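You operate a simulated robot arm through the tools that you are given. There is no shell and no other tool. Be economical: measure what you need, move in short steps, check, and stop when the job is done.

The job below is to be done with a simulated two-armed robot. You get a single attempt, and the scene is never put back.

## Task
Switch off, hang the purple padlock on its peg, try the starter, then fetch the white tray of bolts.
Fine: in that order; jog pressed once; the tray with the bolts goes onto the orange bench.
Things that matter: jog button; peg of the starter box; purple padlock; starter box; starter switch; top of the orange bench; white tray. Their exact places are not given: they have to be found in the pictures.

Only the result counts: the job must be done as asked and must still hold three seconds after the hand-in. Knocking over, shifting, dropping, spilling or breaking anything else fails it.

## Robot
Two 7-joint arms with two-finger parallel grippers on one trunk, on a base that drives. Base frame: it is fixed to the floor where the robot stands at the start and does not move with it; the origin is under the middle of the robot, x ahead of it, y to its left, z up. Readings come in cm, degrees, newtons and seconds.
The left shoulder is at the start at [6, 14.3, 92.6], the right one opposite. With the tool pointing down near the work surface each hand reaches from about 30 to 74 cm from the robot's upright axis, wherever it stands, measured 20 degrees to its own side. Places, roughly: jog button [70, -30, 110]; peg of the starter box [70, -20, 100]; starter box [80, -20, 100]; starter switch [70, -20, 110]; top of the orange bench [60, -20, 80]. Payload 1.57 kg a hand.
The tool frame of a hand sits at the grasp point between the pads (the TCP): z along the fingers, y along the line on which they close. The tips reach 3 cm beyond it. The gripper opens to 11 cm. The fingers are 2.4 cm wide and 1.2 cm thick; the gripper's body (4.8 by 11.2 cm) begins 7.8 cm behind the TCP.
Orientation is that of the tool frame in the base frame, as a unit quaternion [w, x, y, z]. With the fingers straight down and closing along the base's y, the tool's x points along the base's -x, its y along +y and its z along -z.

## Interface
- The arms move only by the tool move_arm. It takes "left_deltas", "right_deltas" or both (then of equal length, played together; a hand with none holds still); each is a list of rows, each a list of 7 numbers: the shift along the base's x, y, z in mm, then the turn, a rotation vector about the base's x, y, z in degrees, then the opening in per cent of the stroke, from 0 (shut) to 100 (fully open). In form: [[dx, dy, dz, ax, ay, az, grip], ...]. A call has 1 to 8 rows; each row shifts and turns the commanded pose from where the row before left it. Each row takes 0.2 s and may step no farther than 5 cm and 8.6 degrees from the row before; otherwise, or with a gripper value out of range, the whole call is refused. Where a pose cannot be reached the arm comes as near as it can. A force on the tool above 40 N (or 10 N above the force at the start of the call, whichever is more), or a blocked arm, ends the call early, and 0.2 s more pass. Each finger travels about 4.5 cm/s and halts on what it meets, pressing with about 41 N; the grip force reading is that of the motor and also rises with nothing between the fingers. The clock runs only during rows and for 0.2 s after the last one: add rows that do not move to give the fingers time. The reply holds the time, the measured pose of the TCP, the force on the tool along the base axes, the opening and the grip force, in the units named above and with some noise, with the torque about the TCP (base axes, N m) and any sound that the robot's microphone picked up.
- Cameras (640 x 400 px; columns grow to the right, rows downward): "scene" is now at [3.52, -5.05, 154.46]; the picture's right is [-0.62, -0.79, 0.00], its down [-0.54, 0.42, -0.73] and it looks along [0.57, -0.45, -0.69] (base axes); focal length 266 px, centre (320, 200). "left" rides on the left gripper at [7, -1.6, -14.1] in its tool frame; the picture's right is [0.23, 0.97, 0.00], its down [-0.86, 0.20, -0.48] and it looks along [-0.47, 0.11, 0.88] (tool axes); focal length 222 px, centre (320, 200). "right" rides on the right gripper at [7, 1.6, -14.1] in its tool frame; the picture's right is [-0.23, 0.97, 0.00], its down [-0.86, -0.20, -0.48] and it looks along [-0.47, -0.11, 0.88] (tool axes); focal length 222 px, centre (320, 200).
- camera(camera): a new picture of that camera. It takes no simulated time.
- lift_body(by): slides the trunk up (or, below 0, down) by that many cm; the arms and the scene camera ride with it, the base frame stays. It gives what a move gives, with no picture.
- drive_base(legs): drives the robot by 1 to 6 legs, each [ahead, left, turn to the left] in cm, cm and degrees, along the robot's own axes; the way and the turn of a leg run together, so that a leg with both is an arc; at most 150 cm and 180 degrees a leg. The arms and the cameras ride along, it lands a little off, and it stops where it bumps. It gives what a move gives.
- turn_head(pan, tilt): turns the head with the scene camera to pan (to the left, within 86 degrees either way) and tilt (down, from -29 to 69), counted from straight ahead of the robot. It gives what a move gives.
- pixel_to_xyz(camera, pixels): there is no depth. For up to 12 entries [column, row, z] of the newest picture of that camera ("zoom" is the newest enlarged one), the place [x, y] in the base frame at which the ray of that pixel passes the height z, good to about 0.2 cm. It takes no simulated time.
- inspect(camera, box): a new picture of the part [left, top, right, bottom] of that camera's present view, enlarged. It takes no simulated time.
- close_job(): hands the job in; it is judged then, once.

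Keep the steps short. Do not move on a guess: measure, check each grasp and each placing, and mend mistakes. In all there are 80 turns and 78 pictures (those below and enlarged ones count). Leave the grippers open and the arms clear of the work at the hand-in unless told otherwise, and finish with a single line.

The tools are called after ">>>" as name(argument=value, ...) on one line, values as JSON. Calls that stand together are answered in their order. move_arm: Moves the arms, as the interface text tells. Its arguments: {"type":"object","properties":{"left_deltas":{"type":"array","items":{"type":"array","items":{"type":"number"}}},"right_deltas":{"type":"array","items":{"type":"array","items":{"type":"number"}}}},"required":[]} The other tools are called the same way: lift_body (by) slides the trunk up or down; drive_base (legs) drives the base; turn_head (pan, tilt) turns the head that bears the scene camera; camera (camera) takes a picture; pixel_to_xyz (camera, pixels) gives the place at which the rays of pixels pass given heights; inspect (camera, box) takes an enlarged picture of a part of a camera's view; close_job () hands the job in.

At the start:

```text
time: 0.0
left_ee_pos: [38.59, -6.3, 100.0]
left_tool_rot: [0.0, 0.0, 1.0, -0.001]
left_wrist_force: [-1.1, -0.8, 0.7]
left_ft_torque: [-0.01, 0.01, -0.01]
left_width: 11.0
left_grasp_force: 0.1
right_ee_pos: [32.94, -41.95, 99.93]
right_tool_rot: [0.0, 0.0, 1.0, 0.0]
right_wrist_force: [0.2, 0.8, -0.2]
right_ft_torque: [-0.02, -0.02, 0.0]
right_width: 10.98
right_grasp_force: 0.1
trunk travel left (down, up): [-52.5, 6.5]
robot x, y, heading: [-0.02, 0.16, -0.0]
head pan, tilt: [-38.1, 43.4]
```

scene: 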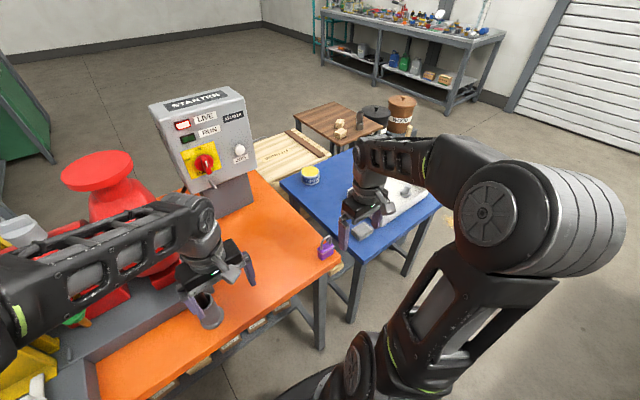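
right: 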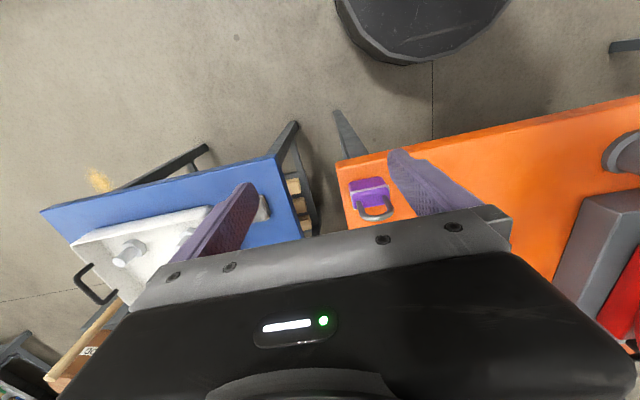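
left: 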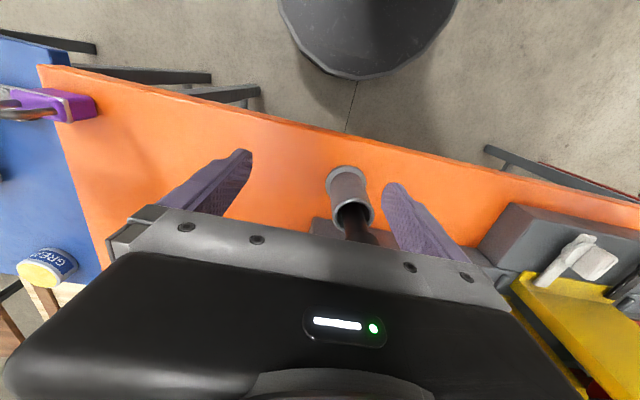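

I see the starter box at about (205,140), the purple padlock at (325,247), and a white tray on the blue table behind the right arm. First I enlarge these areas.

>>> inspect(camera="scene", box=[140, 80, 268, 220])

>>> inspect(camera="scene", box=[270, 140, 450, 280])

>>> inspect(camera="right", box=[30, 120, 450, 320])

```text
2.86 times, centred on (204, 150) of scene
```

zoom: 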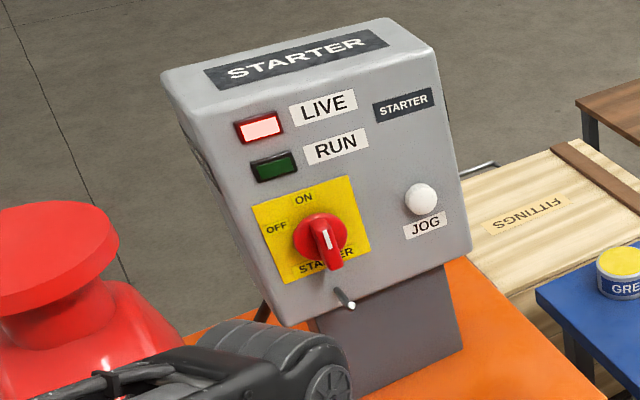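

```text
2.86 times, centred on (360, 210) of scene
```

zoom: 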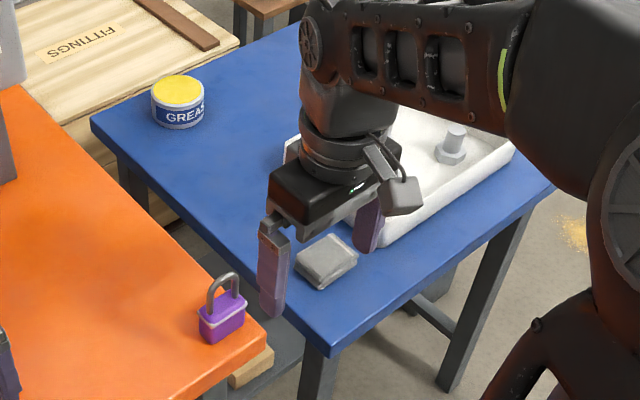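

```text
1.52 times, centred on (240, 220) of right
```

zoom: 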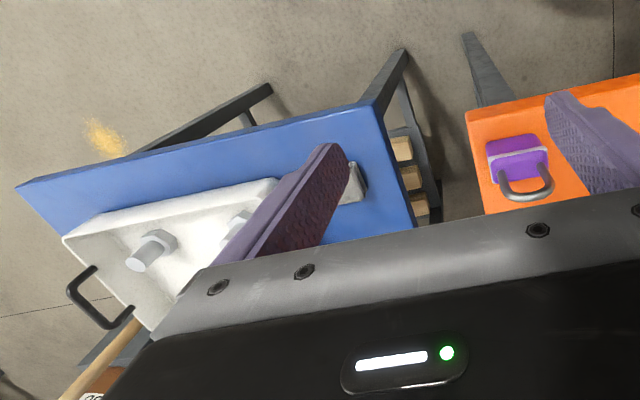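

I read the first rough places from the scene picture: box features at trial heights, column foot and padlock at bench height.

>>> pixel_to_xyz(camera="scene", pixels=[[206, 162, 110], [206, 162, 105], [239, 150, 110], [239, 150, 105], [211, 184, 100], [216, 218, 80], [254, 201, 80], [325, 255, 80], [342, 262, 80], [178, 192, 100], [253, 169, 100], [149, 107, 120]])

>>> lift_body(by=6)

>>> camera(camera="scene")

```text
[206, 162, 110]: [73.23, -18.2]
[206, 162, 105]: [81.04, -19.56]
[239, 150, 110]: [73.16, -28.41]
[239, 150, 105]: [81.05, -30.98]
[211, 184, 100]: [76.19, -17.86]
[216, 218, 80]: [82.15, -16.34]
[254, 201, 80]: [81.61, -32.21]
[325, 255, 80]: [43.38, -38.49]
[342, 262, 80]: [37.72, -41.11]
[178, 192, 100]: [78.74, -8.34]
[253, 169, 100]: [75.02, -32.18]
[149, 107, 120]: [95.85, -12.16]
```

```text
time: 1.0
left_ee_pos: [38.52, -6.2, 105.97]
left_tool_rot: [-0.001, 0.0, 1.0, 0.001]
left_wrist_force: [0.5, -0.8, -0.7]
left_ft_torque: [0.02, -0.03, 0.0]
left_width: 10.99
left_grasp_force: 0.1
right_ee_pos: [32.92, -41.95, 105.98]
right_tool_rot: [-0.001, 0.0, 1.0, 0.0]
right_wrist_force: [0.6, -0.3, 1.3]
right_ft_torque: [0.0, 0.01, 0.0]
right_width: 11.02
right_grasp_force: 0.1
trunk travel left (down, up): [-58.5, 0.5]
robot x, y, heading: [0.1, -0.12, 0.2]
head pan, tilt: [-38.1, 43.4]
```

```text
71 pictures are left
```

scene: 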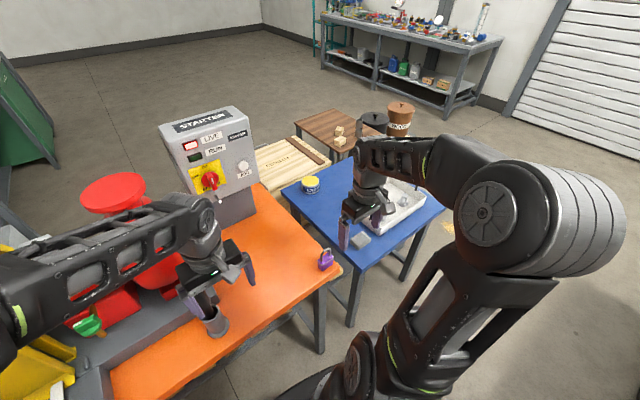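

The baseline is too short for accuracy, so I'll use the right wrist camera. I first move the left hand up and to the left, out of the way.

>>> move_arm(left_deltas=[[0, 0, 40, 0, 0, 0, 100], [0, 30, 20, 0, 0, 0, 100], [0, 40, 0, 0, 0, 0, 100], [0, 40, 0, 0, 0, 0, 100], [-10, 40, 0, 0, 0, 0, 100]], right_deltas=[[25, 15, 10, 0, -8.5, 0, 100], [25, 15, 10, 0, -8.5, 0, 100], [25, 15, 0, 0, -8.5, 0, 100], [25, 15, 0, 0, -8.5, 0, 100], [20, 15, 0, 0, -8.5, 0, 100]])

>>> camera(camera="right")

>>> camera(camera="scene")

```text
time: 2.2
left_ee_pos: [37.44, 8.93, 112.02]
left_tool_rot: [0.0, 0.0, 1.0, -0.001]
left_wrist_force: [-0.7, 0.6, 0.4]
left_ft_torque: [0.0, 0.01, -0.03]
left_width: 10.98
left_grasp_force: 0.0
right_ee_pos: [44.93, -34.18, 107.89]
right_tool_rot: [0.363, 0.0, 0.932, -0.001]
right_wrist_force: [0.0, 0.8, 0.4]
right_ft_torque: [0.01, 0.03, 0.02]
right_width: 11.0
right_grasp_force: 0.2
trunk travel left (down, up): [-58.5, 0.5]
robot x, y, heading: [0.15, -0.12, 0.0]
head pan, tilt: [-38.1, 43.4]
```

```text
70 pictures are left
```

right: 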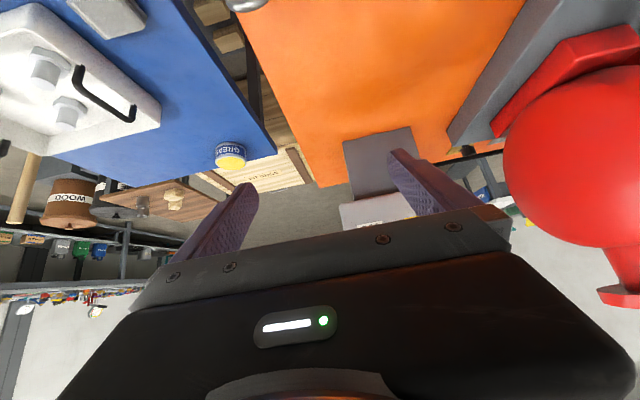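

```text
69 pictures are left
```

scene: 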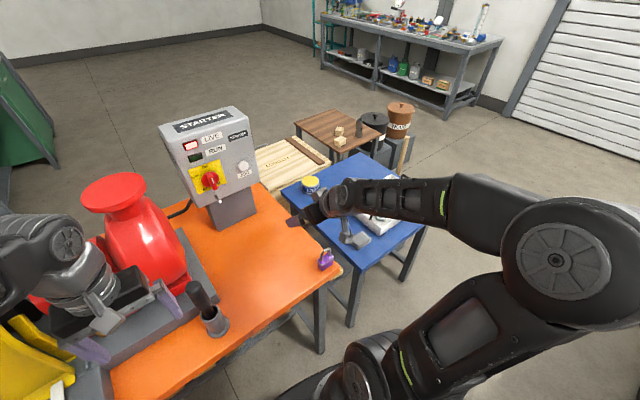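

The gripper hides the box at this height. I raise the right hand and shift it toward the box, so that the face appears in the free upper half of its picture.

>>> move_arm(right_deltas=[[0, 30, 45, 0, 0, 0, 100], [0, 30, 45, 0, 0, 0, 100], [0, 30, 45, 0, 0, 0, 100], [0, 20, 45, 0, 0, 0, 100], [0, 0, 0, 0, 0, 0, 100]])

>>> camera(camera="right")

```text
refused: row 1 steps farther than a row can; nothing moved
```

```text
68 pictures are left
```

right: 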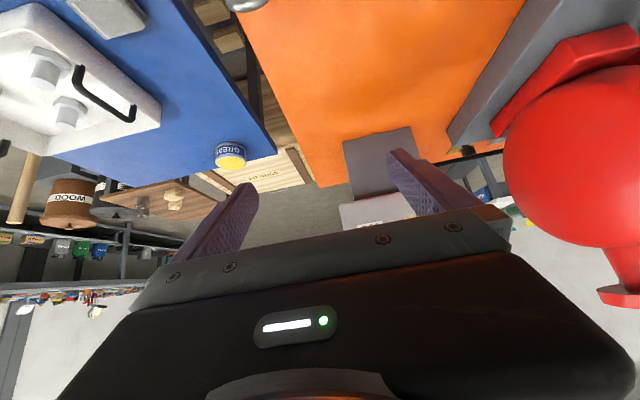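

The step was just over 5 cm; I repeat it with shorter rows.

>>> move_arm(right_deltas=[[0, 20, 40, 0, 0, 0, 100], [0, 20, 40, 0, 0, 0, 100], [0, 25, 40, 0, 0, 0, 100], [0, 25, 40, 0, 0, 0, 100], [0, 20, 10, 0, 0, 0, 100]])

>>> camera(camera="right")

```text
time: 3.4
left_ee_pos: [37.61, 8.7, 112.09]
left_tool_rot: [0.001, 0.0, 1.0, 0.0]
left_wrist_force: [-1.1, 0.6, 1.0]
left_ft_torque: [-0.02, 0.0, 0.01]
left_width: 10.98
left_grasp_force: 0.0
right_ee_pos: [44.96, -23.33, 125.07]
right_tool_rot: [0.363, 0.0, 0.932, 0.0]
right_wrist_force: [-0.3, 0.6, 0.0]
right_ft_torque: [-0.06, 0.0, 0.01]
right_width: 10.99
right_grasp_force: 0.0
trunk travel left (down, up): [-58.5, 0.5]
robot x, y, heading: [0.19, -0.05, -0.0]
head pan, tilt: [-38.1, 43.4]
```

```text
67 pictures are left
```

right: 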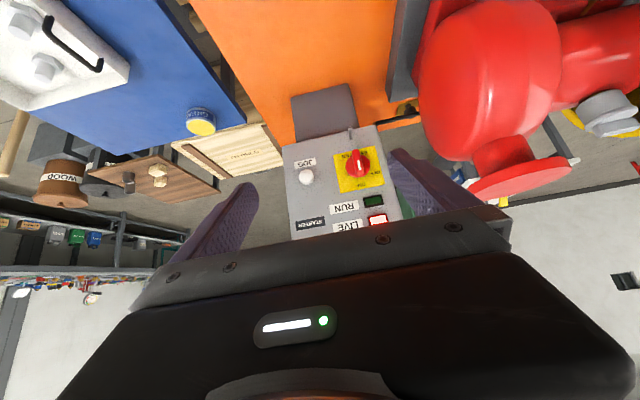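

The face is now visible at about (340,185), upside down. I enlarge it in both cameras to triangulate.

>>> inspect(camera="right", box=[270, 70, 430, 240])

>>> pixel_to_xyz(camera="right", pixels=[[306, 177, 110], [306, 177, 105], [355, 163, 110], [355, 163, 105], [351, 132, 100], [351, 132, 95]])

>>> inspect(camera="scene", box=[150, 95, 270, 235])

```text
2.35 times, centred on (350, 155) of right
```

zoom: 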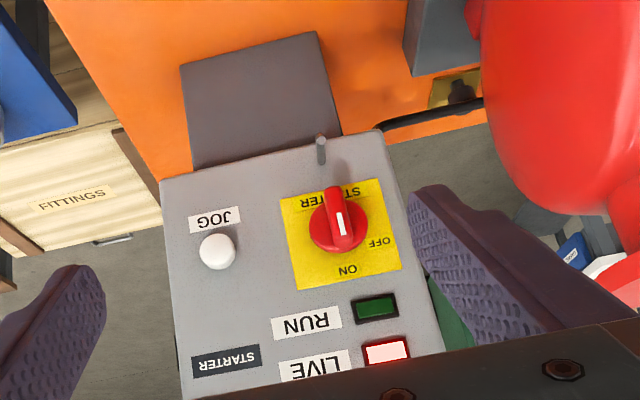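

```text
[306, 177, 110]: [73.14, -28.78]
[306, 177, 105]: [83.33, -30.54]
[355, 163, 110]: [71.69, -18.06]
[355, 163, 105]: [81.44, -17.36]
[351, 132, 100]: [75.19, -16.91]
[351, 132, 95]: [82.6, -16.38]
```

```text
2.86 times, centred on (210, 165) of scene
```

zoom: 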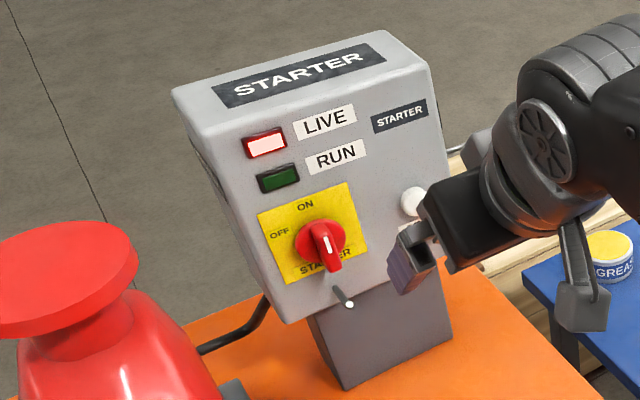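

I get ray pairs for the same five points in both views (peg tip, jog, switch mark, lower left corner, lamp).

>>> pixel_to_xyz(camera="right", pixels=[[350, 128.6, 105], [350, 128.6, 95], [306.2, 176.3, 115], [306.2, 176.3, 105], [358.5, 164.4, 112], [358.5, 164.4, 102], [376.4, 125.6, 105], [376.4, 125.6, 95], [374, 201.8, 120], [374, 201.8, 110]])

>>> pixel_to_xyz(camera="scene", pixels=[[220.5, 201.4, 105], [220.5, 201.4, 95], [242.6, 165.7, 115], [242.6, 165.7, 105], [211.75, 180.05, 112], [211.75, 180.05, 102], [198.4, 207.7, 105], [198.4, 207.7, 95], [195.2, 157.3, 120], [195.2, 157.3, 110], [218, 230.5, 80], [256.5, 213.5, 80]])

```text
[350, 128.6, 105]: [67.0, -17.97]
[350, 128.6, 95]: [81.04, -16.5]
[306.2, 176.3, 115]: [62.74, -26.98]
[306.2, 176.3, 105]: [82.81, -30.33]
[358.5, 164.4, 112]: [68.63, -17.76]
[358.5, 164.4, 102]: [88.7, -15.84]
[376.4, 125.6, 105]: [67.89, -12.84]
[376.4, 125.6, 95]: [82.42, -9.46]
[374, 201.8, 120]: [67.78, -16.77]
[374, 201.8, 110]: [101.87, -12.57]
```

```text
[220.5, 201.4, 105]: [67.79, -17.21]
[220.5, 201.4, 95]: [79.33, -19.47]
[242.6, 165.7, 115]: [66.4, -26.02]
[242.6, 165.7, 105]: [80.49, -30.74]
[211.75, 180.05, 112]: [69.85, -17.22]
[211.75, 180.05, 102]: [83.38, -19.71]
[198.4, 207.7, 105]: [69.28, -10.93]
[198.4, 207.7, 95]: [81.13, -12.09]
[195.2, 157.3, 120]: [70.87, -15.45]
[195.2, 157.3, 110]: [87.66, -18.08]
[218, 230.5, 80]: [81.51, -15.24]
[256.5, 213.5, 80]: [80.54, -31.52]
```

Triangulated: peg tip ≈ (70.8,-17.6,102.3), jog ≈ (75,-29,109), red lamp on the face ≈ (74,-16,118), lower left corner ≈ (74.4,-11.4,100.6): the face looks straight back at the robot at x≈75. Now I measure the switch plate centre and the bar.

>>> pixel_to_xyz(camera="right", pixels=[[358.5, 169.5, 112], [358.5, 169.5, 102], [354.7, 150, 112], [354.7, 150, 102], [350.9, 138.8, 105], [350.9, 138.8, 95]])

>>> pixel_to_xyz(camera="scene", pixels=[[207.6, 176.2, 112], [207.6, 176.2, 102], [214.5, 189.5, 112], [214.5, 189.5, 102], [215, 196, 105], [215, 196, 95]])

```text
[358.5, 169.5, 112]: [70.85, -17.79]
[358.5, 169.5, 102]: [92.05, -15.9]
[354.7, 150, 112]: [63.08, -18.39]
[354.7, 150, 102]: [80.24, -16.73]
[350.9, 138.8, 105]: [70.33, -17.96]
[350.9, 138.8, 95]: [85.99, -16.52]
```

```text
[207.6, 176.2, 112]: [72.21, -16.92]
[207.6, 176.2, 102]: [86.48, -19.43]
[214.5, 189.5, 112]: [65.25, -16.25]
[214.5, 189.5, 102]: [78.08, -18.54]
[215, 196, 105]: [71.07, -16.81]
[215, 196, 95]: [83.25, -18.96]
```

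Plate centre ≈ (75.0,-17.4,110.0); bar front ≈ x 71.8, running vertically z 107–113; peg horizontal at y -17.55, z 102.2, x 71–75. I level the hand to point at the box and stop at x≈60 before the switch.

>>> move_arm(right_deltas=[[20, 10, -25, 0, -7.9, 0, 100], [20, 10, -25, 0, -7.9, 0, 80], [20, 10, -25, 0, -7.9, 0, 60], [20, 10, -25, 0, -7.9, 0, 45], [20, 10, -25, 0, -7.9, 0, 45], [20, 8, -25, 0, -8, 0, 45], [0, 0, 0, 0, 0, 0, 45]])

>>> inspect(camera="scene", box=[150, 95, 310, 235])

>>> camera(camera="right")

```text
time: 5.0
left_ee_pos: [37.36, 8.63, 112.11]
left_tool_rot: [0.0, 0.001, 1.0, 0.0]
left_wrist_force: [0.2, -0.4, 0.1]
left_ft_torque: [0.03, -0.01, -0.02]
left_width: 11.0
left_grasp_force: 0.1
right_ee_pos: [57.34, -17.63, 110.02]
right_tool_rot: [0.707, 0.0, 0.707, 0.001]
right_wrist_force: [0.6, 0.9, 0.2]
right_ft_torque: [0.03, 0.02, 0.01]
right_width: 4.93
right_grasp_force: 0.0
right hand out of reach, approached as far as the arm can: row 4
trunk travel left (down, up): [-58.5, 0.5]
robot x, y, heading: [0.54, -0.14, 0.1]
head pan, tilt: [-38.1, 43.4]
```

```text
2.86 times, centred on (230, 165) of scene
```

zoom: 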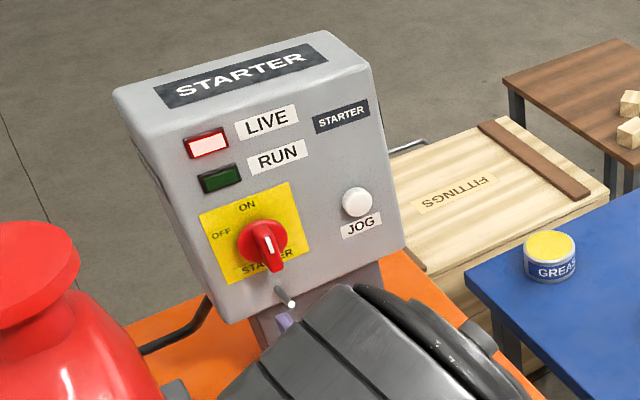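

```text
63 pictures are left
```

right: 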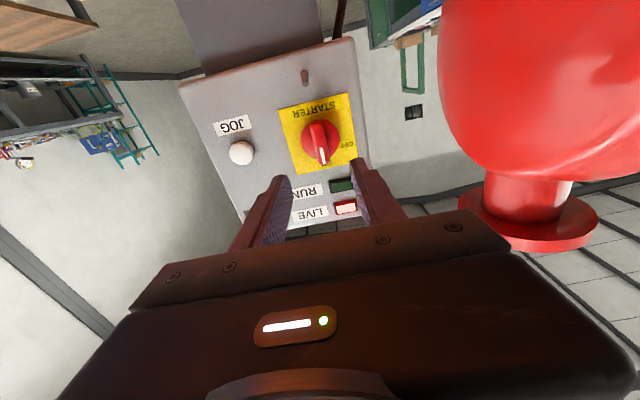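

The hand is level at (57.3,-17.6,110), the bar lies centred between the fingers. I advance 8 cm and look.

>>> move_arm(right_deltas=[[25, 0, 0, 0, 0, 0, 45], [25, 0, 0, 0, 0, 0, 45], [20, 0, 0, 0, 0, 0, 45], [10, 0, 0, 0, 0, 0, 45]])

>>> inspect(camera="right", box=[200, 50, 440, 250])

>>> inspect(camera="scene", box=[150, 95, 310, 235])

```text
time: 6.0
left_ee_pos: [37.54, 8.68, 111.96]
left_tool_rot: [0.0, 0.0, 1.0, 0.0]
left_wrist_force: [0.1, -0.4, 0.3]
left_ft_torque: [0.01, 0.01, 0.03]
left_width: 11.0
left_grasp_force: 0.1
right_ee_pos: [65.3, -17.49, 110.15]
right_tool_rot: [0.707, 0.0, 0.707, 0.0]
right_wrist_force: [0.2, -0.2, 0.4]
right_ft_torque: [0.01, -0.01, -0.02]
right_width: 4.96
right_grasp_force: 0.1
trunk travel left (down, up): [-58.5, 0.5]
robot x, y, heading: [-0.02, 0.01, 0.2]
head pan, tilt: [-38.1, 43.4]
```

```text
2.00 times, centred on (320, 150) of right
```

zoom: 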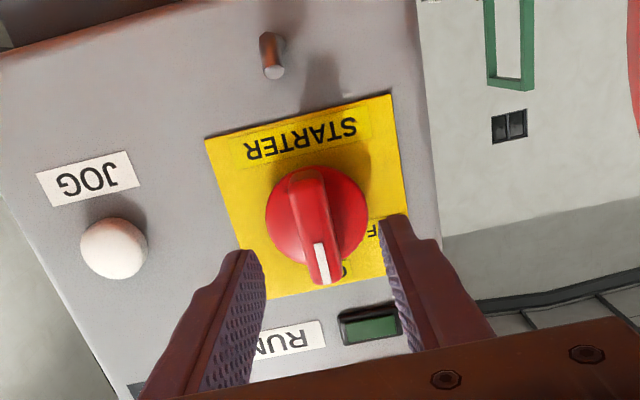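

```text
2.86 times, centred on (230, 165) of scene
```

zoom: 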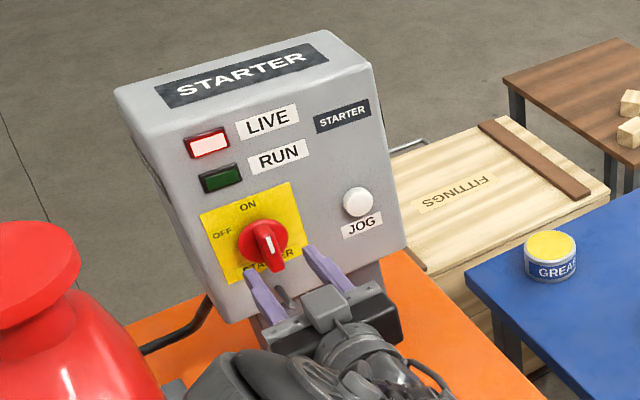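

The bar is vertical with its white mark at ON, and the fingers straddle it. I advance 4.5 cm, then close.

>>> move_arm(right_deltas=[[20, 0, 0, 0, 0, 0, 45], [15, 0, 0, 0, 0, 0, 45], [10, 0, 0, 0, 0, 0, 45], [0, 0, 0, 0, 0, 0, 45]])

>>> inspect(camera="right", box=[200, 50, 440, 250])

>>> inspect(camera="scene", box=[150, 95, 310, 235])

```text
time: 7.0
left_ee_pos: [37.51, 8.7, 111.95]
left_tool_rot: [0.0, 0.001, 1.0, -0.001]
left_wrist_force: [-0.5, 0.4, -0.4]
left_ft_torque: [-0.01, -0.02, -0.03]
left_width: 10.99
left_grasp_force: 0.0
right_ee_pos: [69.84, -17.66, 109.99]
right_tool_rot: [0.707, 0.001, 0.707, -0.001]
right_wrist_force: [0.2, -1.6, 0.2]
right_ft_torque: [-0.01, -0.04, -0.03]
right_width: 5.13
right_grasp_force: 0.5
trunk travel left (down, up): [-58.5, 0.5]
robot x, y, heading: [-0.04, -0.05, 0.0]
head pan, tilt: [-38.1, 43.4]
```

```text
2.00 times, centred on (320, 150) of right
```

zoom: 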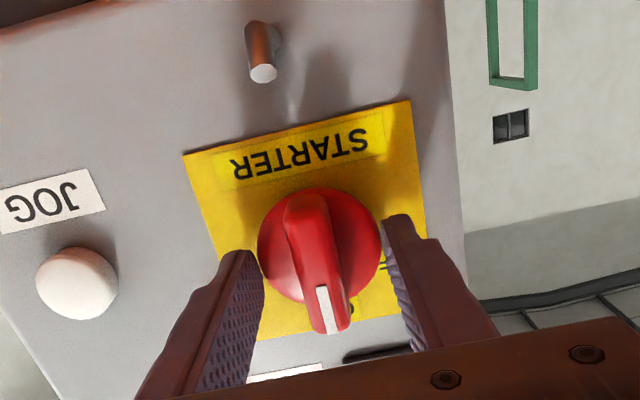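

```text
2.86 times, centred on (230, 165) of scene
```

zoom: 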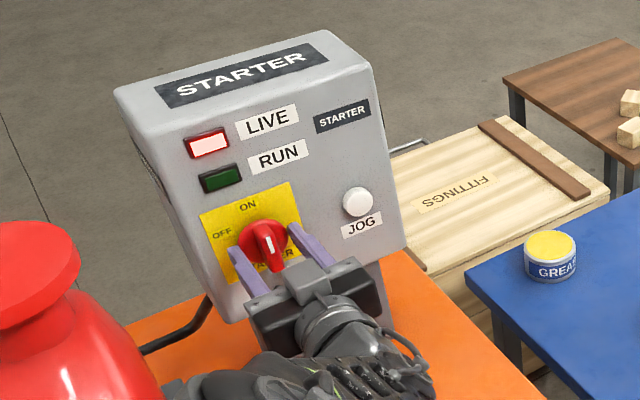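

The opening reads 5.1 and a slight force: the fingers seem to straddle the disc too. I back off 8 mm and close on the bar.

>>> move_arm(right_deltas=[[-8, 0, 0, 0, 0, 0, 45], [0, 0, 0, 0, 0, 0, 20], [0, 0, 0, 0, 0, 0, 10], [0, 0, 0, 0, 0, 0, 0], [0, 0, 0, 0, 0, 0, 0]])

>>> inspect(camera="right", box=[200, 50, 440, 250])

```text
time: 8.2
left_ee_pos: [37.69, 8.75, 112.01]
left_tool_rot: [0.0, 0.0, 1.0, 0.0]
left_wrist_force: [-0.5, 0.0, 1.4]
left_ft_torque: [0.01, 0.02, -0.02]
left_width: 11.01
left_grasp_force: 0.0
right_ee_pos: [69.11, -17.54, 110.16]
right_tool_rot: [0.707, 0.0, 0.707, -0.001]
right_wrist_force: [1.5, -3.1, 2.1]
right_ft_torque: [-0.01, 0.42, -0.03]
right_width: 1.58
right_grasp_force: 29.1
trunk travel left (down, up): [-58.5, 0.5]
robot x, y, heading: [0.41, 0.07, 0.0]
head pan, tilt: [-38.1, 43.4]
```

```text
2.00 times, centred on (320, 150) of right
```

zoom: 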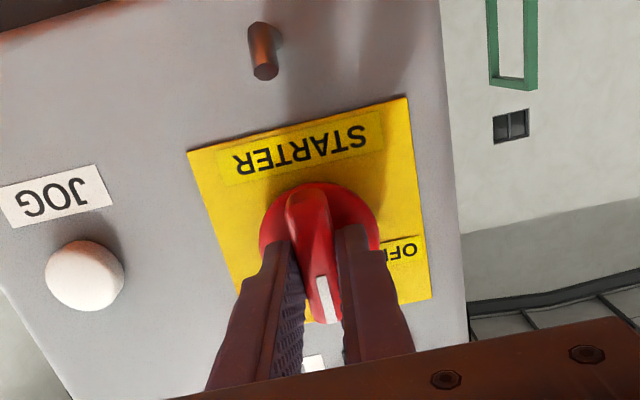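

The bar is held (1.58 cm, 29 N). I turn toward OFF (negative about x), the first 34 degrees, and check.

>>> move_arm(right_deltas=[[0, 0, 0, -8.5, 0, 0, 0], [0, 0, 0, -8.5, 0, 0, 0], [0, 0, 0, -8.5, 0, 0, 0], [0, 0, 0, -8.5, 0, 0, 0]])

>>> inspect(camera="scene", box=[150, 95, 310, 235])

```text
time: 9.2
left_ee_pos: [37.66, 8.74, 111.96]
left_tool_rot: [0.0, 0.0, 1.0, 0.001]
left_wrist_force: [0.2, 0.1, 0.6]
left_ft_torque: [0.0, 0.02, 0.01]
left_width: 10.99
left_grasp_force: 0.0
right_ee_pos: [69.1, -17.39, 110.13]
right_tool_rot: [0.676, -0.208, 0.676, -0.207]
right_wrist_force: [1.7, -2.0, -2.3]
right_ft_torque: [0.02, -0.65, 0.18]
right_width: 1.59
right_grasp_force: 31.4
trunk travel left (down, up): [-58.5, 0.5]
robot x, y, heading: [-0.05, 0.21, -0.0]
head pan, tilt: [-38.1, 43.4]
```

```text
2.86 times, centred on (230, 165) of scene
```

zoom: 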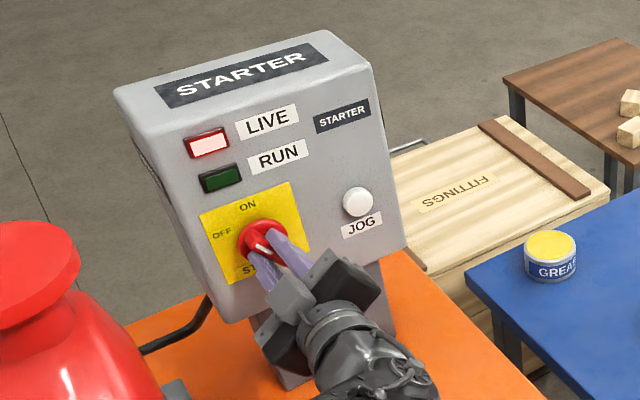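

The knob turns along with the hand. I turn the remaining 56 degrees.

>>> move_arm(right_deltas=[[0, 0, 0, -8.5, 0, 0, 0], [0, 0, 0, -8.5, 0, 0, 0], [0, 0, 0, -8.5, 0, 0, 0], [0, 0, 0, -8.5, 0, 0, 0], [0, 0, 0, -8.5, 0, 0, 0], [0, 0, 0, -8.5, 0, 0, 0], [0, 0, 0, -5, 0, 0, 0]])

>>> inspect(camera="scene", box=[150, 95, 310, 235])

```text
time: 10.8
left_ee_pos: [37.7, 8.73, 111.93]
left_tool_rot: [0.0, 0.0, 1.0, -0.001]
left_wrist_force: [0.3, 0.8, -0.1]
left_ft_torque: [0.0, 0.03, 0.0]
left_width: 10.99
left_grasp_force: 0.1
right_ee_pos: [69.09, -17.35, 110.04]
right_tool_rot: [-0.499, 0.501, -0.5, 0.5]
right_wrist_force: [-2.7, 3.3, -7.4]
right_ft_torque: [0.17, 0.0, -0.66]
right_width: 1.6
right_grasp_force: 31.2
trunk travel left (down, up): [-58.5, 0.5]
robot x, y, heading: [0.03, -0.08, -0.2]
head pan, tilt: [-38.1, 43.4]
```

```text
2.86 times, centred on (230, 165) of scene
```

zoom: 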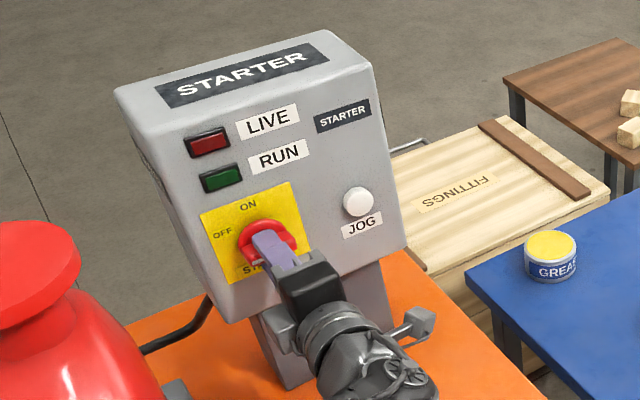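

LIVE is dark now. I open a little and pull straight back.

>>> move_arm(right_deltas=[[0, 0, 0, 0, 0, 0, 35], [0, 0, 0, 0, 0, 0, 35], [-20, 0, 0, 0, 0, 0, 35], [-40, 0, 0, 0, 0, 0, 35], [-40, 0, 0, 0, 0, 0, 60], [-40, -20, 0, 0, 0, 0, 60]])

>>> camera(camera="scene")

```text
time: 12.2
left_ee_pos: [37.62, 8.71, 111.94]
left_tool_rot: [0.0, 0.0, 1.0, 0.001]
left_wrist_force: [-1.0, 0.1, -0.3]
left_ft_torque: [-0.01, 0.01, 0.01]
left_width: 10.99
left_grasp_force: 0.1
right_ee_pos: [55.46, -19.41, 110.13]
right_tool_rot: [0.5, -0.5, 0.5, -0.5]
right_wrist_force: [-0.4, 0.1, -0.4]
right_ft_torque: [-0.02, 0.02, 0.02]
right_width: 6.61
right_grasp_force: 0.1
right hand out of reach, approached as far as the arm can: row 6
trunk travel left (down, up): [-58.5, 0.5]
robot x, y, heading: [0.18, 0.14, 0.1]
head pan, tilt: [-38.1, 43.4]
```

```text
55 pictures are left
```

scene: 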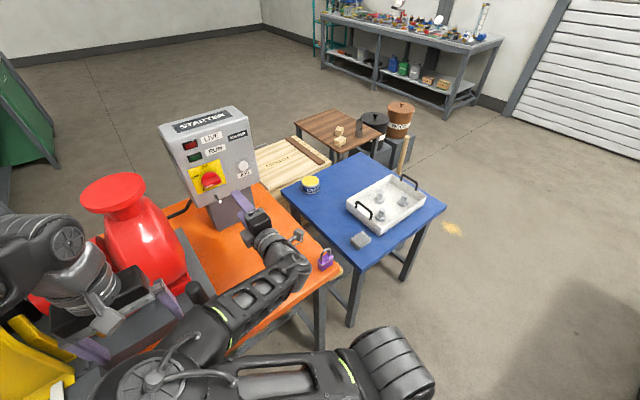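

Switch points to OFF. Now I enlarge the padlock and the tray.

>>> inspect(camera="scene", box=[295, 235, 359, 285])

>>> inspect(camera="scene", box=[280, 150, 450, 280])

```text
8.00 times, centred on (327, 260) of scene
```

zoom: 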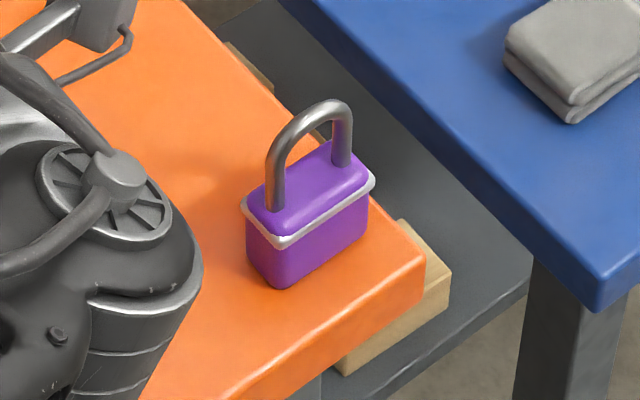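

```text
3.08 times, centred on (365, 215) of scene
```

zoom: 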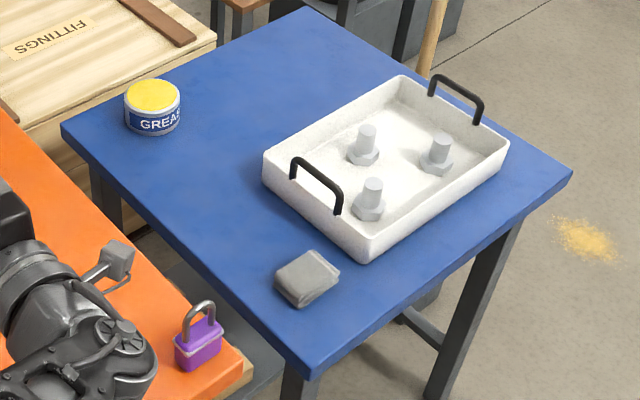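

The shackle stands upright with its plane parallel to the bench's near edge. I measure padlock corners and tray handles at trial heights.

>>> pixel_to_xyz(camera="scene", pixels=[[322, 271, 80], [333, 264, 80], [317.5, 266, 80], [340, 268, 80], [312, 285, 80], [361, 216, 85], [412, 184, 85], [361, 216, 80], [412, 184, 80], [328, 248, 86], [378, 270, 80], [395, 275, 0]])

>>> camera(camera="right")

```text
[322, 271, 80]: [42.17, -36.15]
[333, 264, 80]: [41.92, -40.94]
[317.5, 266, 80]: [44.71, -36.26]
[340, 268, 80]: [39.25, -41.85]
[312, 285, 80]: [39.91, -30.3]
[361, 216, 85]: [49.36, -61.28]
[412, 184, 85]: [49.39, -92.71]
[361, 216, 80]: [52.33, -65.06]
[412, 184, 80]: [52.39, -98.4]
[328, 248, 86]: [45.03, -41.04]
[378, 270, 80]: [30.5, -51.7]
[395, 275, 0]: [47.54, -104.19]
```

```text
52 pictures are left
```

right: 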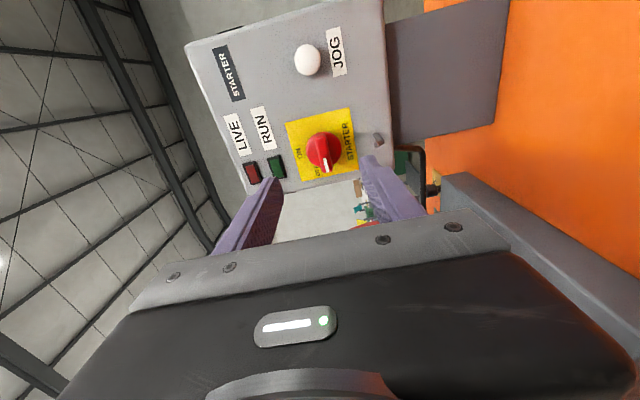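

Switch at OFF is confirmed here too. Padlock ≈ centre (43.3,-38.5), 4.8 wide along y. I roll the hand back 90° while moving toward it, staying high.

>>> move_arm(right_deltas=[[0, -10, 5, 8.5, 0, 0, 80], [0, -15, 5, 8.5, 0, 0, 100], [0, -15, 0, 8.5, 0, 0, 100], [0, -15, 0, 8.5, 0, 0, 100], [0, -20, 0, 8.5, 0, 0, 100], [0, -20, 0, 8.5, 0, 0, 100], [0, -20, 0, 8.5, 0, 0, 100], [0, -20, 0, 8.5, 0, 0, 100]])

>>> move_arm(right_deltas=[[0, -20, 0, 8.5, 0, 0, 100], [0, -20, 0, 8.5, 0, 0, 100], [0, -16, 0, 5, 0, 0, 100], [-20, 0, -10, 0, 8.5, 0, 100], [-25, 0, -10, 0, 8.5, 0, 100], [-25, 0, -10, 0, 8.5, 0, 100], [-25, 0, -10, 0, 8.5, 0, 100], [-30, 0, -10, 0, 8.5, 0, 100]])

>>> camera(camera="right")

```text
time: 14.0
left_ee_pos: [37.58, 8.71, 111.98]
left_tool_rot: [0.0, 0.0, 1.0, 0.0]
left_wrist_force: [0.1, 0.2, -0.2]
left_ft_torque: [0.02, 0.02, -0.02]
left_width: 10.98
left_grasp_force: 0.0
right_ee_pos: [55.55, -32.36, 112.27]
right_tool_rot: [0.693, -0.133, 0.695, -0.135]
right_wrist_force: [0.4, -0.1, -1.0]
right_ft_torque: [0.0, 0.05, -0.01]
right_width: 11.03
right_grasp_force: 0.0
right hand out of reach, approached as far as the arm can: row 8
trunk travel left (down, up): [-58.5, 0.5]
robot x, y, heading: [-0.1, 0.07, -0.2]
head pan, tilt: [-38.1, 43.4]
```

```text
time: 15.8
left_ee_pos: [37.53, 8.78, 111.94]
left_tool_rot: [0.0, 0.0, 1.0, 0.0]
left_wrist_force: [0.4, 1.0, 0.7]
left_ft_torque: [-0.03, -0.03, 0.0]
left_width: 11.01
left_grasp_force: 0.0
right_ee_pos: [42.2, -35.69, 109.7]
right_tool_rot: [0.403, 0.0, 0.915, -0.001]
right_wrist_force: [0.0, -0.6, -0.1]
right_ft_torque: [-0.02, -0.02, -0.03]
right_width: 11.0
right_grasp_force: 0.0
right hand out of reach, approached as far as the arm can: row 1, 2, 3
trunk travel left (down, up): [-58.5, 0.5]
robot x, y, heading: [-0.27, -0.32, 0.1]
head pan, tilt: [-38.1, 43.4]
```

```text
51 pictures are left
```

right: 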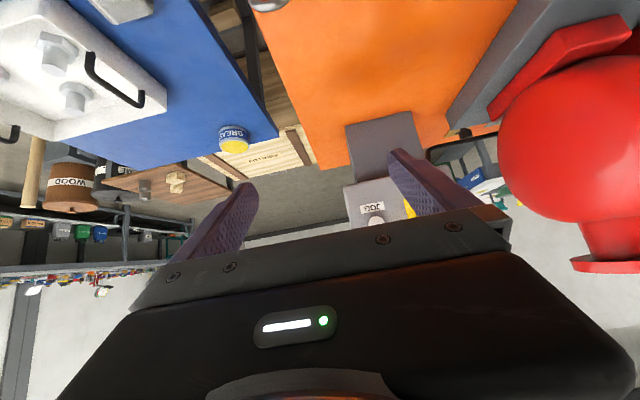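

The pose is 42.5° below horizontal at (42.2,-35.7,109.7). I go lower and back so that the padlock comes into view in front of the fingers.

>>> move_arm(right_deltas=[[-10, -10, -35, 0, 0, 0, 100], [-15, -10, -35, 0, 0, 0, 100], [-15, -8, -35, 0, 0, 0, 100], [-15, 0, -35, 0, 0, 0, 100]])

>>> camera(camera="right")

>>> camera(camera="scene")

```text
time: 16.8
left_ee_pos: [37.68, 8.67, 111.93]
left_tool_rot: [0.001, 0.001, 1.0, 0.0]
left_wrist_force: [0.4, 0.0, 0.3]
left_ft_torque: [0.03, 0.04, -0.01]
left_width: 11.01
left_grasp_force: 0.1
right_ee_pos: [38.37, -40.78, 95.81]
right_tool_rot: [0.401, 0.001, 0.916, 0.001]
right_wrist_force: [-0.8, 0.0, -0.5]
right_ft_torque: [-0.01, 0.01, 0.02]
right_width: 10.99
right_grasp_force: 0.0
right hand out of reach, approached as far as the arm can: row 2, 3, 4
trunk travel left (down, up): [-58.5, 0.5]
robot x, y, heading: [-0.08, 0.19, -0.4]
head pan, tilt: [-38.1, 43.4]
```

```text
50 pictures are left
```

right: 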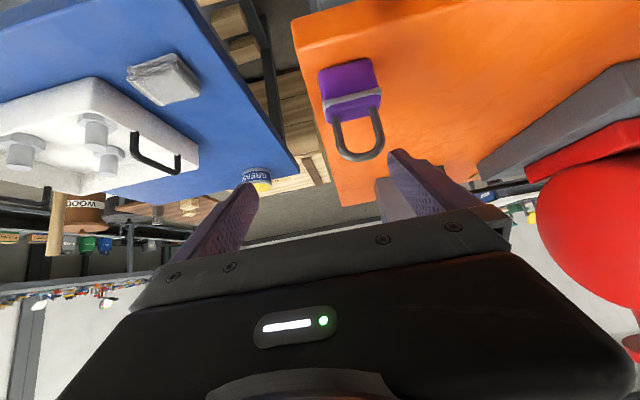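

```text
49 pictures are left
```

scene: 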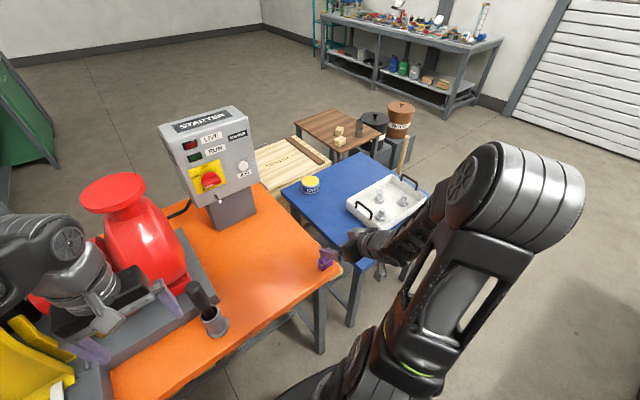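

Too close for the folded arm. I drive the base back 12 cm (the hand rides back too) for more room.

>>> drive_base(legs=[[-12, 0, 0]])

>>> camera(camera="right")

>>> inspect(camera="scene", box=[300, 210, 396, 280])

```text
time: 18.0
left_ee_pos: [25.41, 8.75, 112.16]
left_tool_rot: [0.001, -0.001, 1.0, -0.001]
left_wrist_force: [0.8, 0.4, 0.3]
left_ft_torque: [0.02, -0.07, 0.0]
left_width: 11.05
left_grasp_force: 0.1
right_ee_pos: [26.38, -40.59, 96.01]
right_tool_rot: [0.403, 0.0, 0.915, 0.0]
right_wrist_force: [0.4, 0.0, -0.2]
right_ft_torque: [0.02, 0.0, -0.01]
right_width: 10.97
right_grasp_force: 0.1
trunk travel left (down, up): [-58.5, 0.5]
robot x, y, heading: [-11.58, -0.0, 0.3]
head pan, tilt: [-38.1, 43.4]
```

```text
48 pictures are left
```

right: 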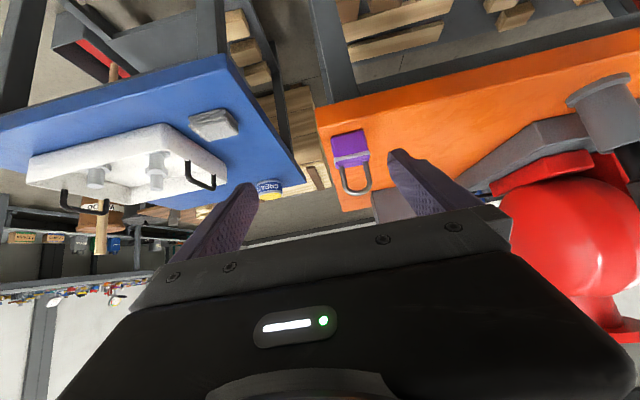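

```text
5.71 times, centred on (348, 245) of scene
```

zoom: 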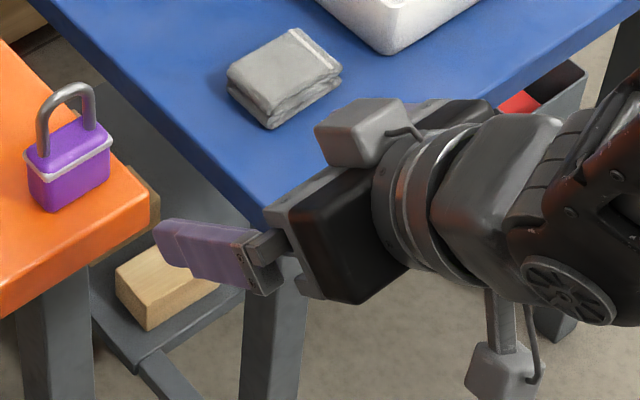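

I enlarge the padlock in the wrist view to triangulate with the scene view: feet at scene (300.7,246.8), (310.9,241.2), shackle top (304.6,225.4).

>>> inspect(camera="right", box=[300, 90, 412, 210])

>>> pixel_to_xyz(camera="scene", pixels=[[300.7, 246.75, 82], [300.7, 246.75, 78], [310.9, 241.15, 82], [310.9, 241.15, 78], [304.6, 225.4, 90], [304.6, 225.4, 84], [318.2, 243.6, 82], [318.2, 243.6, 78]])

```text
3.33 times, centred on (356, 150) of right
```

zoom: 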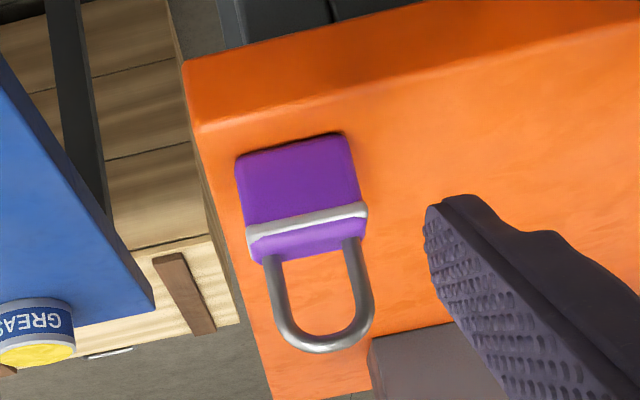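

```text
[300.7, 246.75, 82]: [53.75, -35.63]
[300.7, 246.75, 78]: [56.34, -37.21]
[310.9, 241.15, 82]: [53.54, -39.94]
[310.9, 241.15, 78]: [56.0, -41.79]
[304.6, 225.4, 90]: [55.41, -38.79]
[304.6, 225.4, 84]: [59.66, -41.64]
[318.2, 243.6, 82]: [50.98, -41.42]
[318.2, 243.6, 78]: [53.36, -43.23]
```

The scene call used the picture from before the drive. I take a new scene picture and re-measure with both.

>>> camera(camera="scene")

>>> pixel_to_xyz(camera="scene", pixels=[[300.7, 246.75, 82], [300.7, 246.75, 78], [310.9, 241.15, 82], [310.9, 241.15, 78], [304.6, 225.4, 90], [304.6, 225.4, 84], [318.2, 243.6, 82], [318.2, 243.6, 78]])

>>> pixel_to_xyz(camera="right", pixels=[[362.7, 130.2, 82], [362.7, 130.2, 78], [331.4, 137.4, 82], [331.4, 137.4, 78], [353.5, 194.2, 90], [353.5, 194.2, 84], [315, 128, 82], [315, 128, 78]])

```text
45 pictures are left
```

scene: 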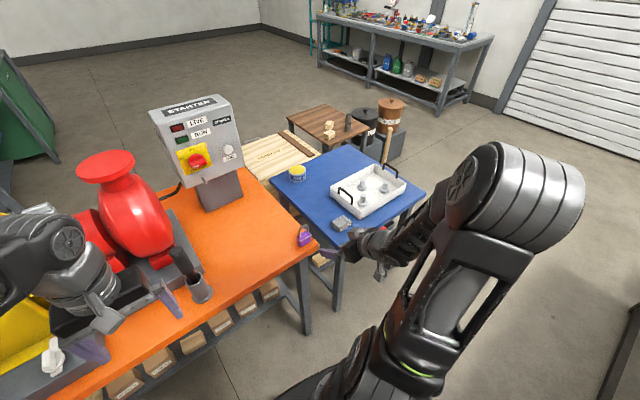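

```text
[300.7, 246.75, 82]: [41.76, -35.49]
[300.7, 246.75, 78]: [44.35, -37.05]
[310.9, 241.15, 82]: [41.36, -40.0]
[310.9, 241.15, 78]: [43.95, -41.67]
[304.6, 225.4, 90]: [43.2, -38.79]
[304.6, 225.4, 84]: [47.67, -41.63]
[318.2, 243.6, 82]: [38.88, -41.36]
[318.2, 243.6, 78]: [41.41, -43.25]
```

```text
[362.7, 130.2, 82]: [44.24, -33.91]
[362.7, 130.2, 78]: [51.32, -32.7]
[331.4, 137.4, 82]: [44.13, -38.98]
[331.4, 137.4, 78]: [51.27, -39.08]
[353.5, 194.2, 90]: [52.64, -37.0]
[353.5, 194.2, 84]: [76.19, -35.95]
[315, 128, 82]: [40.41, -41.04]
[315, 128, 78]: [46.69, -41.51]
```

Triangulated: bench top z≈84.2, padlock front face x≈40, y from -34.6 to -39, shackle top z≈92.9. I move to a pre-grasp 7 cm back along the tool axis.

>>> move_arm(right_deltas=[[30, 12, -10, 0, 0, 0, 100], [30, 12, -14, 0, 0, 0, 100], [31, 13, -14, 0, 0, 0, 100], [0, 0, 0, 0, 0, 0, 100]])

>>> camera(camera="right")

>>> inspect(camera="scene", box=[270, 205, 366, 275])

```text
time: 19.0
left_ee_pos: [25.51, 8.73, 112.04]
left_tool_rot: [0.0, -0.001, 1.0, 0.0]
left_wrist_force: [0.4, -0.3, -0.4]
left_ft_torque: [0.02, 0.01, 0.01]
left_width: 11.01
left_grasp_force: 0.1
right_ee_pos: [35.59, -36.86, 92.0]
right_tool_rot: [0.403, -0.001, 0.915, 0.001]
right_wrist_force: [0.2, -0.4, -0.1]
right_ft_torque: [0.01, 0.0, 0.0]
right_width: 11.02
right_grasp_force: 0.0
trunk travel left (down, up): [-58.5, 0.5]
robot x, y, heading: [-12.38, 0.28, 0.0]
head pan, tilt: [-38.1, 43.4]
```

```text
44 pictures are left
```

right: 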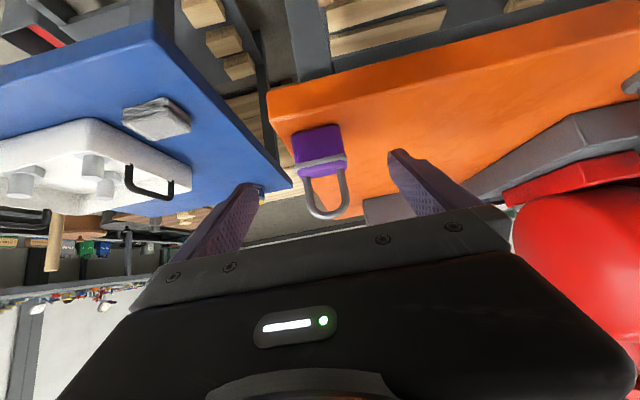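

```text
5.71 times, centred on (318, 240) of scene
```

zoom: 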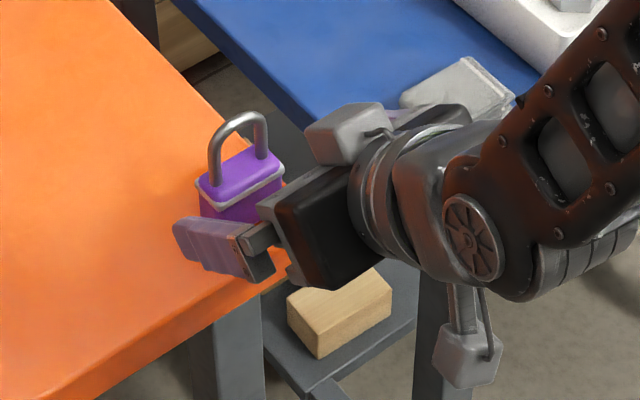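

The padlock is centred between the fingers. I advance along the tool axis to (40.4,-36.9,87.6).

>>> move_arm(right_deltas=[[16, 0, -15, 0, 0, 0, 100], [16, 0, -15, 0, 0, 0, 100], [16, 0, -13, 0, 0, 0, 100], [0, 0, 0, 0, 0, 0, 100]])

>>> camera(camera="right")

>>> inspect(camera="scene", box=[270, 205, 366, 275])

```text
time: 20.0
left_ee_pos: [25.55, 8.76, 112.05]
left_tool_rot: [0.0, -0.001, 1.0, 0.001]
left_wrist_force: [-0.5, -0.4, 0.3]
left_ft_torque: [-0.01, -0.03, -0.01]
left_width: 11.01
left_grasp_force: 0.1
right_ee_pos: [40.25, -36.84, 87.92]
right_tool_rot: [0.403, -0.001, 0.915, 0.001]
right_wrist_force: [0.3, 1.0, 0.2]
right_ft_torque: [-0.02, 0.03, 0.02]
right_width: 10.99
right_grasp_force: 0.1
trunk travel left (down, up): [-58.5, 0.5]
robot x, y, heading: [-12.18, 0.75, 0.2]
head pan, tilt: [-38.1, 43.4]
```

```text
42 pictures are left
```

right: 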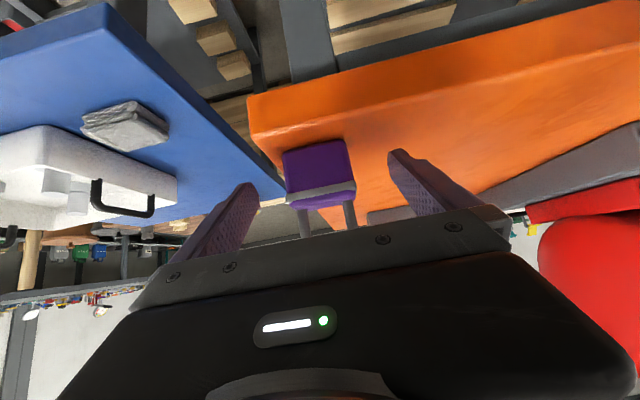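

```text
5.71 times, centred on (318, 240) of scene
```

zoom: 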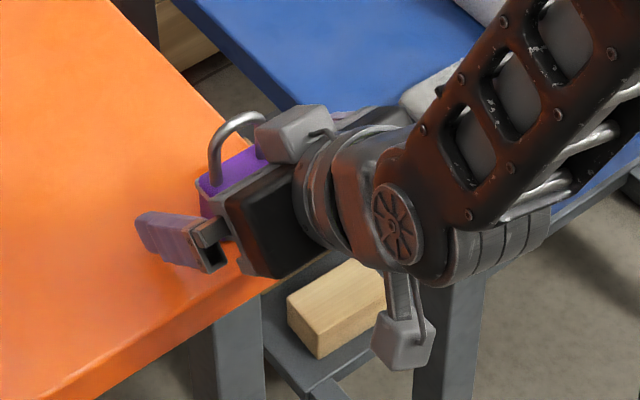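

The body is between the fingers. I close slowly and check.

>>> move_arm(right_deltas=[[0, 0, 0, 0, 0, 0, 70], [0, 0, 0, 0, 0, 0, 50], [0, 0, 0, 0, 0, 0, 35], [0, 0, 0, 0, 0, 0, 20], [0, 0, 0, 0, 0, 0, 0], [0, 0, 0, 0, 0, 0, 0]])

>>> camera(camera="right")

```text
time: 21.4
left_ee_pos: [25.41, 8.72, 112.04]
left_tool_rot: [0.0, 0.0, 1.0, 0.0]
left_wrist_force: [-0.2, 0.2, -0.3]
left_ft_torque: [-0.01, 0.01, -0.02]
left_width: 11.0
left_grasp_force: 0.1
right_ee_pos: [40.23, -36.91, 87.71]
right_tool_rot: [0.402, -0.002, 0.915, 0.001]
right_wrist_force: [-0.4, 0.1, 1.0]
right_ft_torque: [0.0, 0.01, -0.01]
right_width: 4.97
right_grasp_force: 33.8
trunk travel left (down, up): [-58.5, 0.5]
robot x, y, heading: [-12.3, 0.37, -0.1]
head pan, tilt: [-38.1, 43.4]
```

```text
40 pictures are left
```

right: 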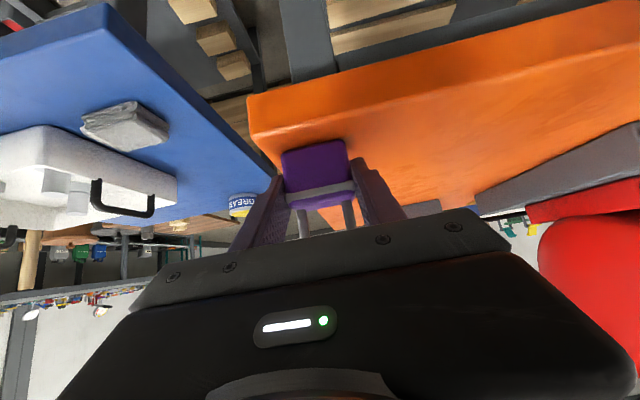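

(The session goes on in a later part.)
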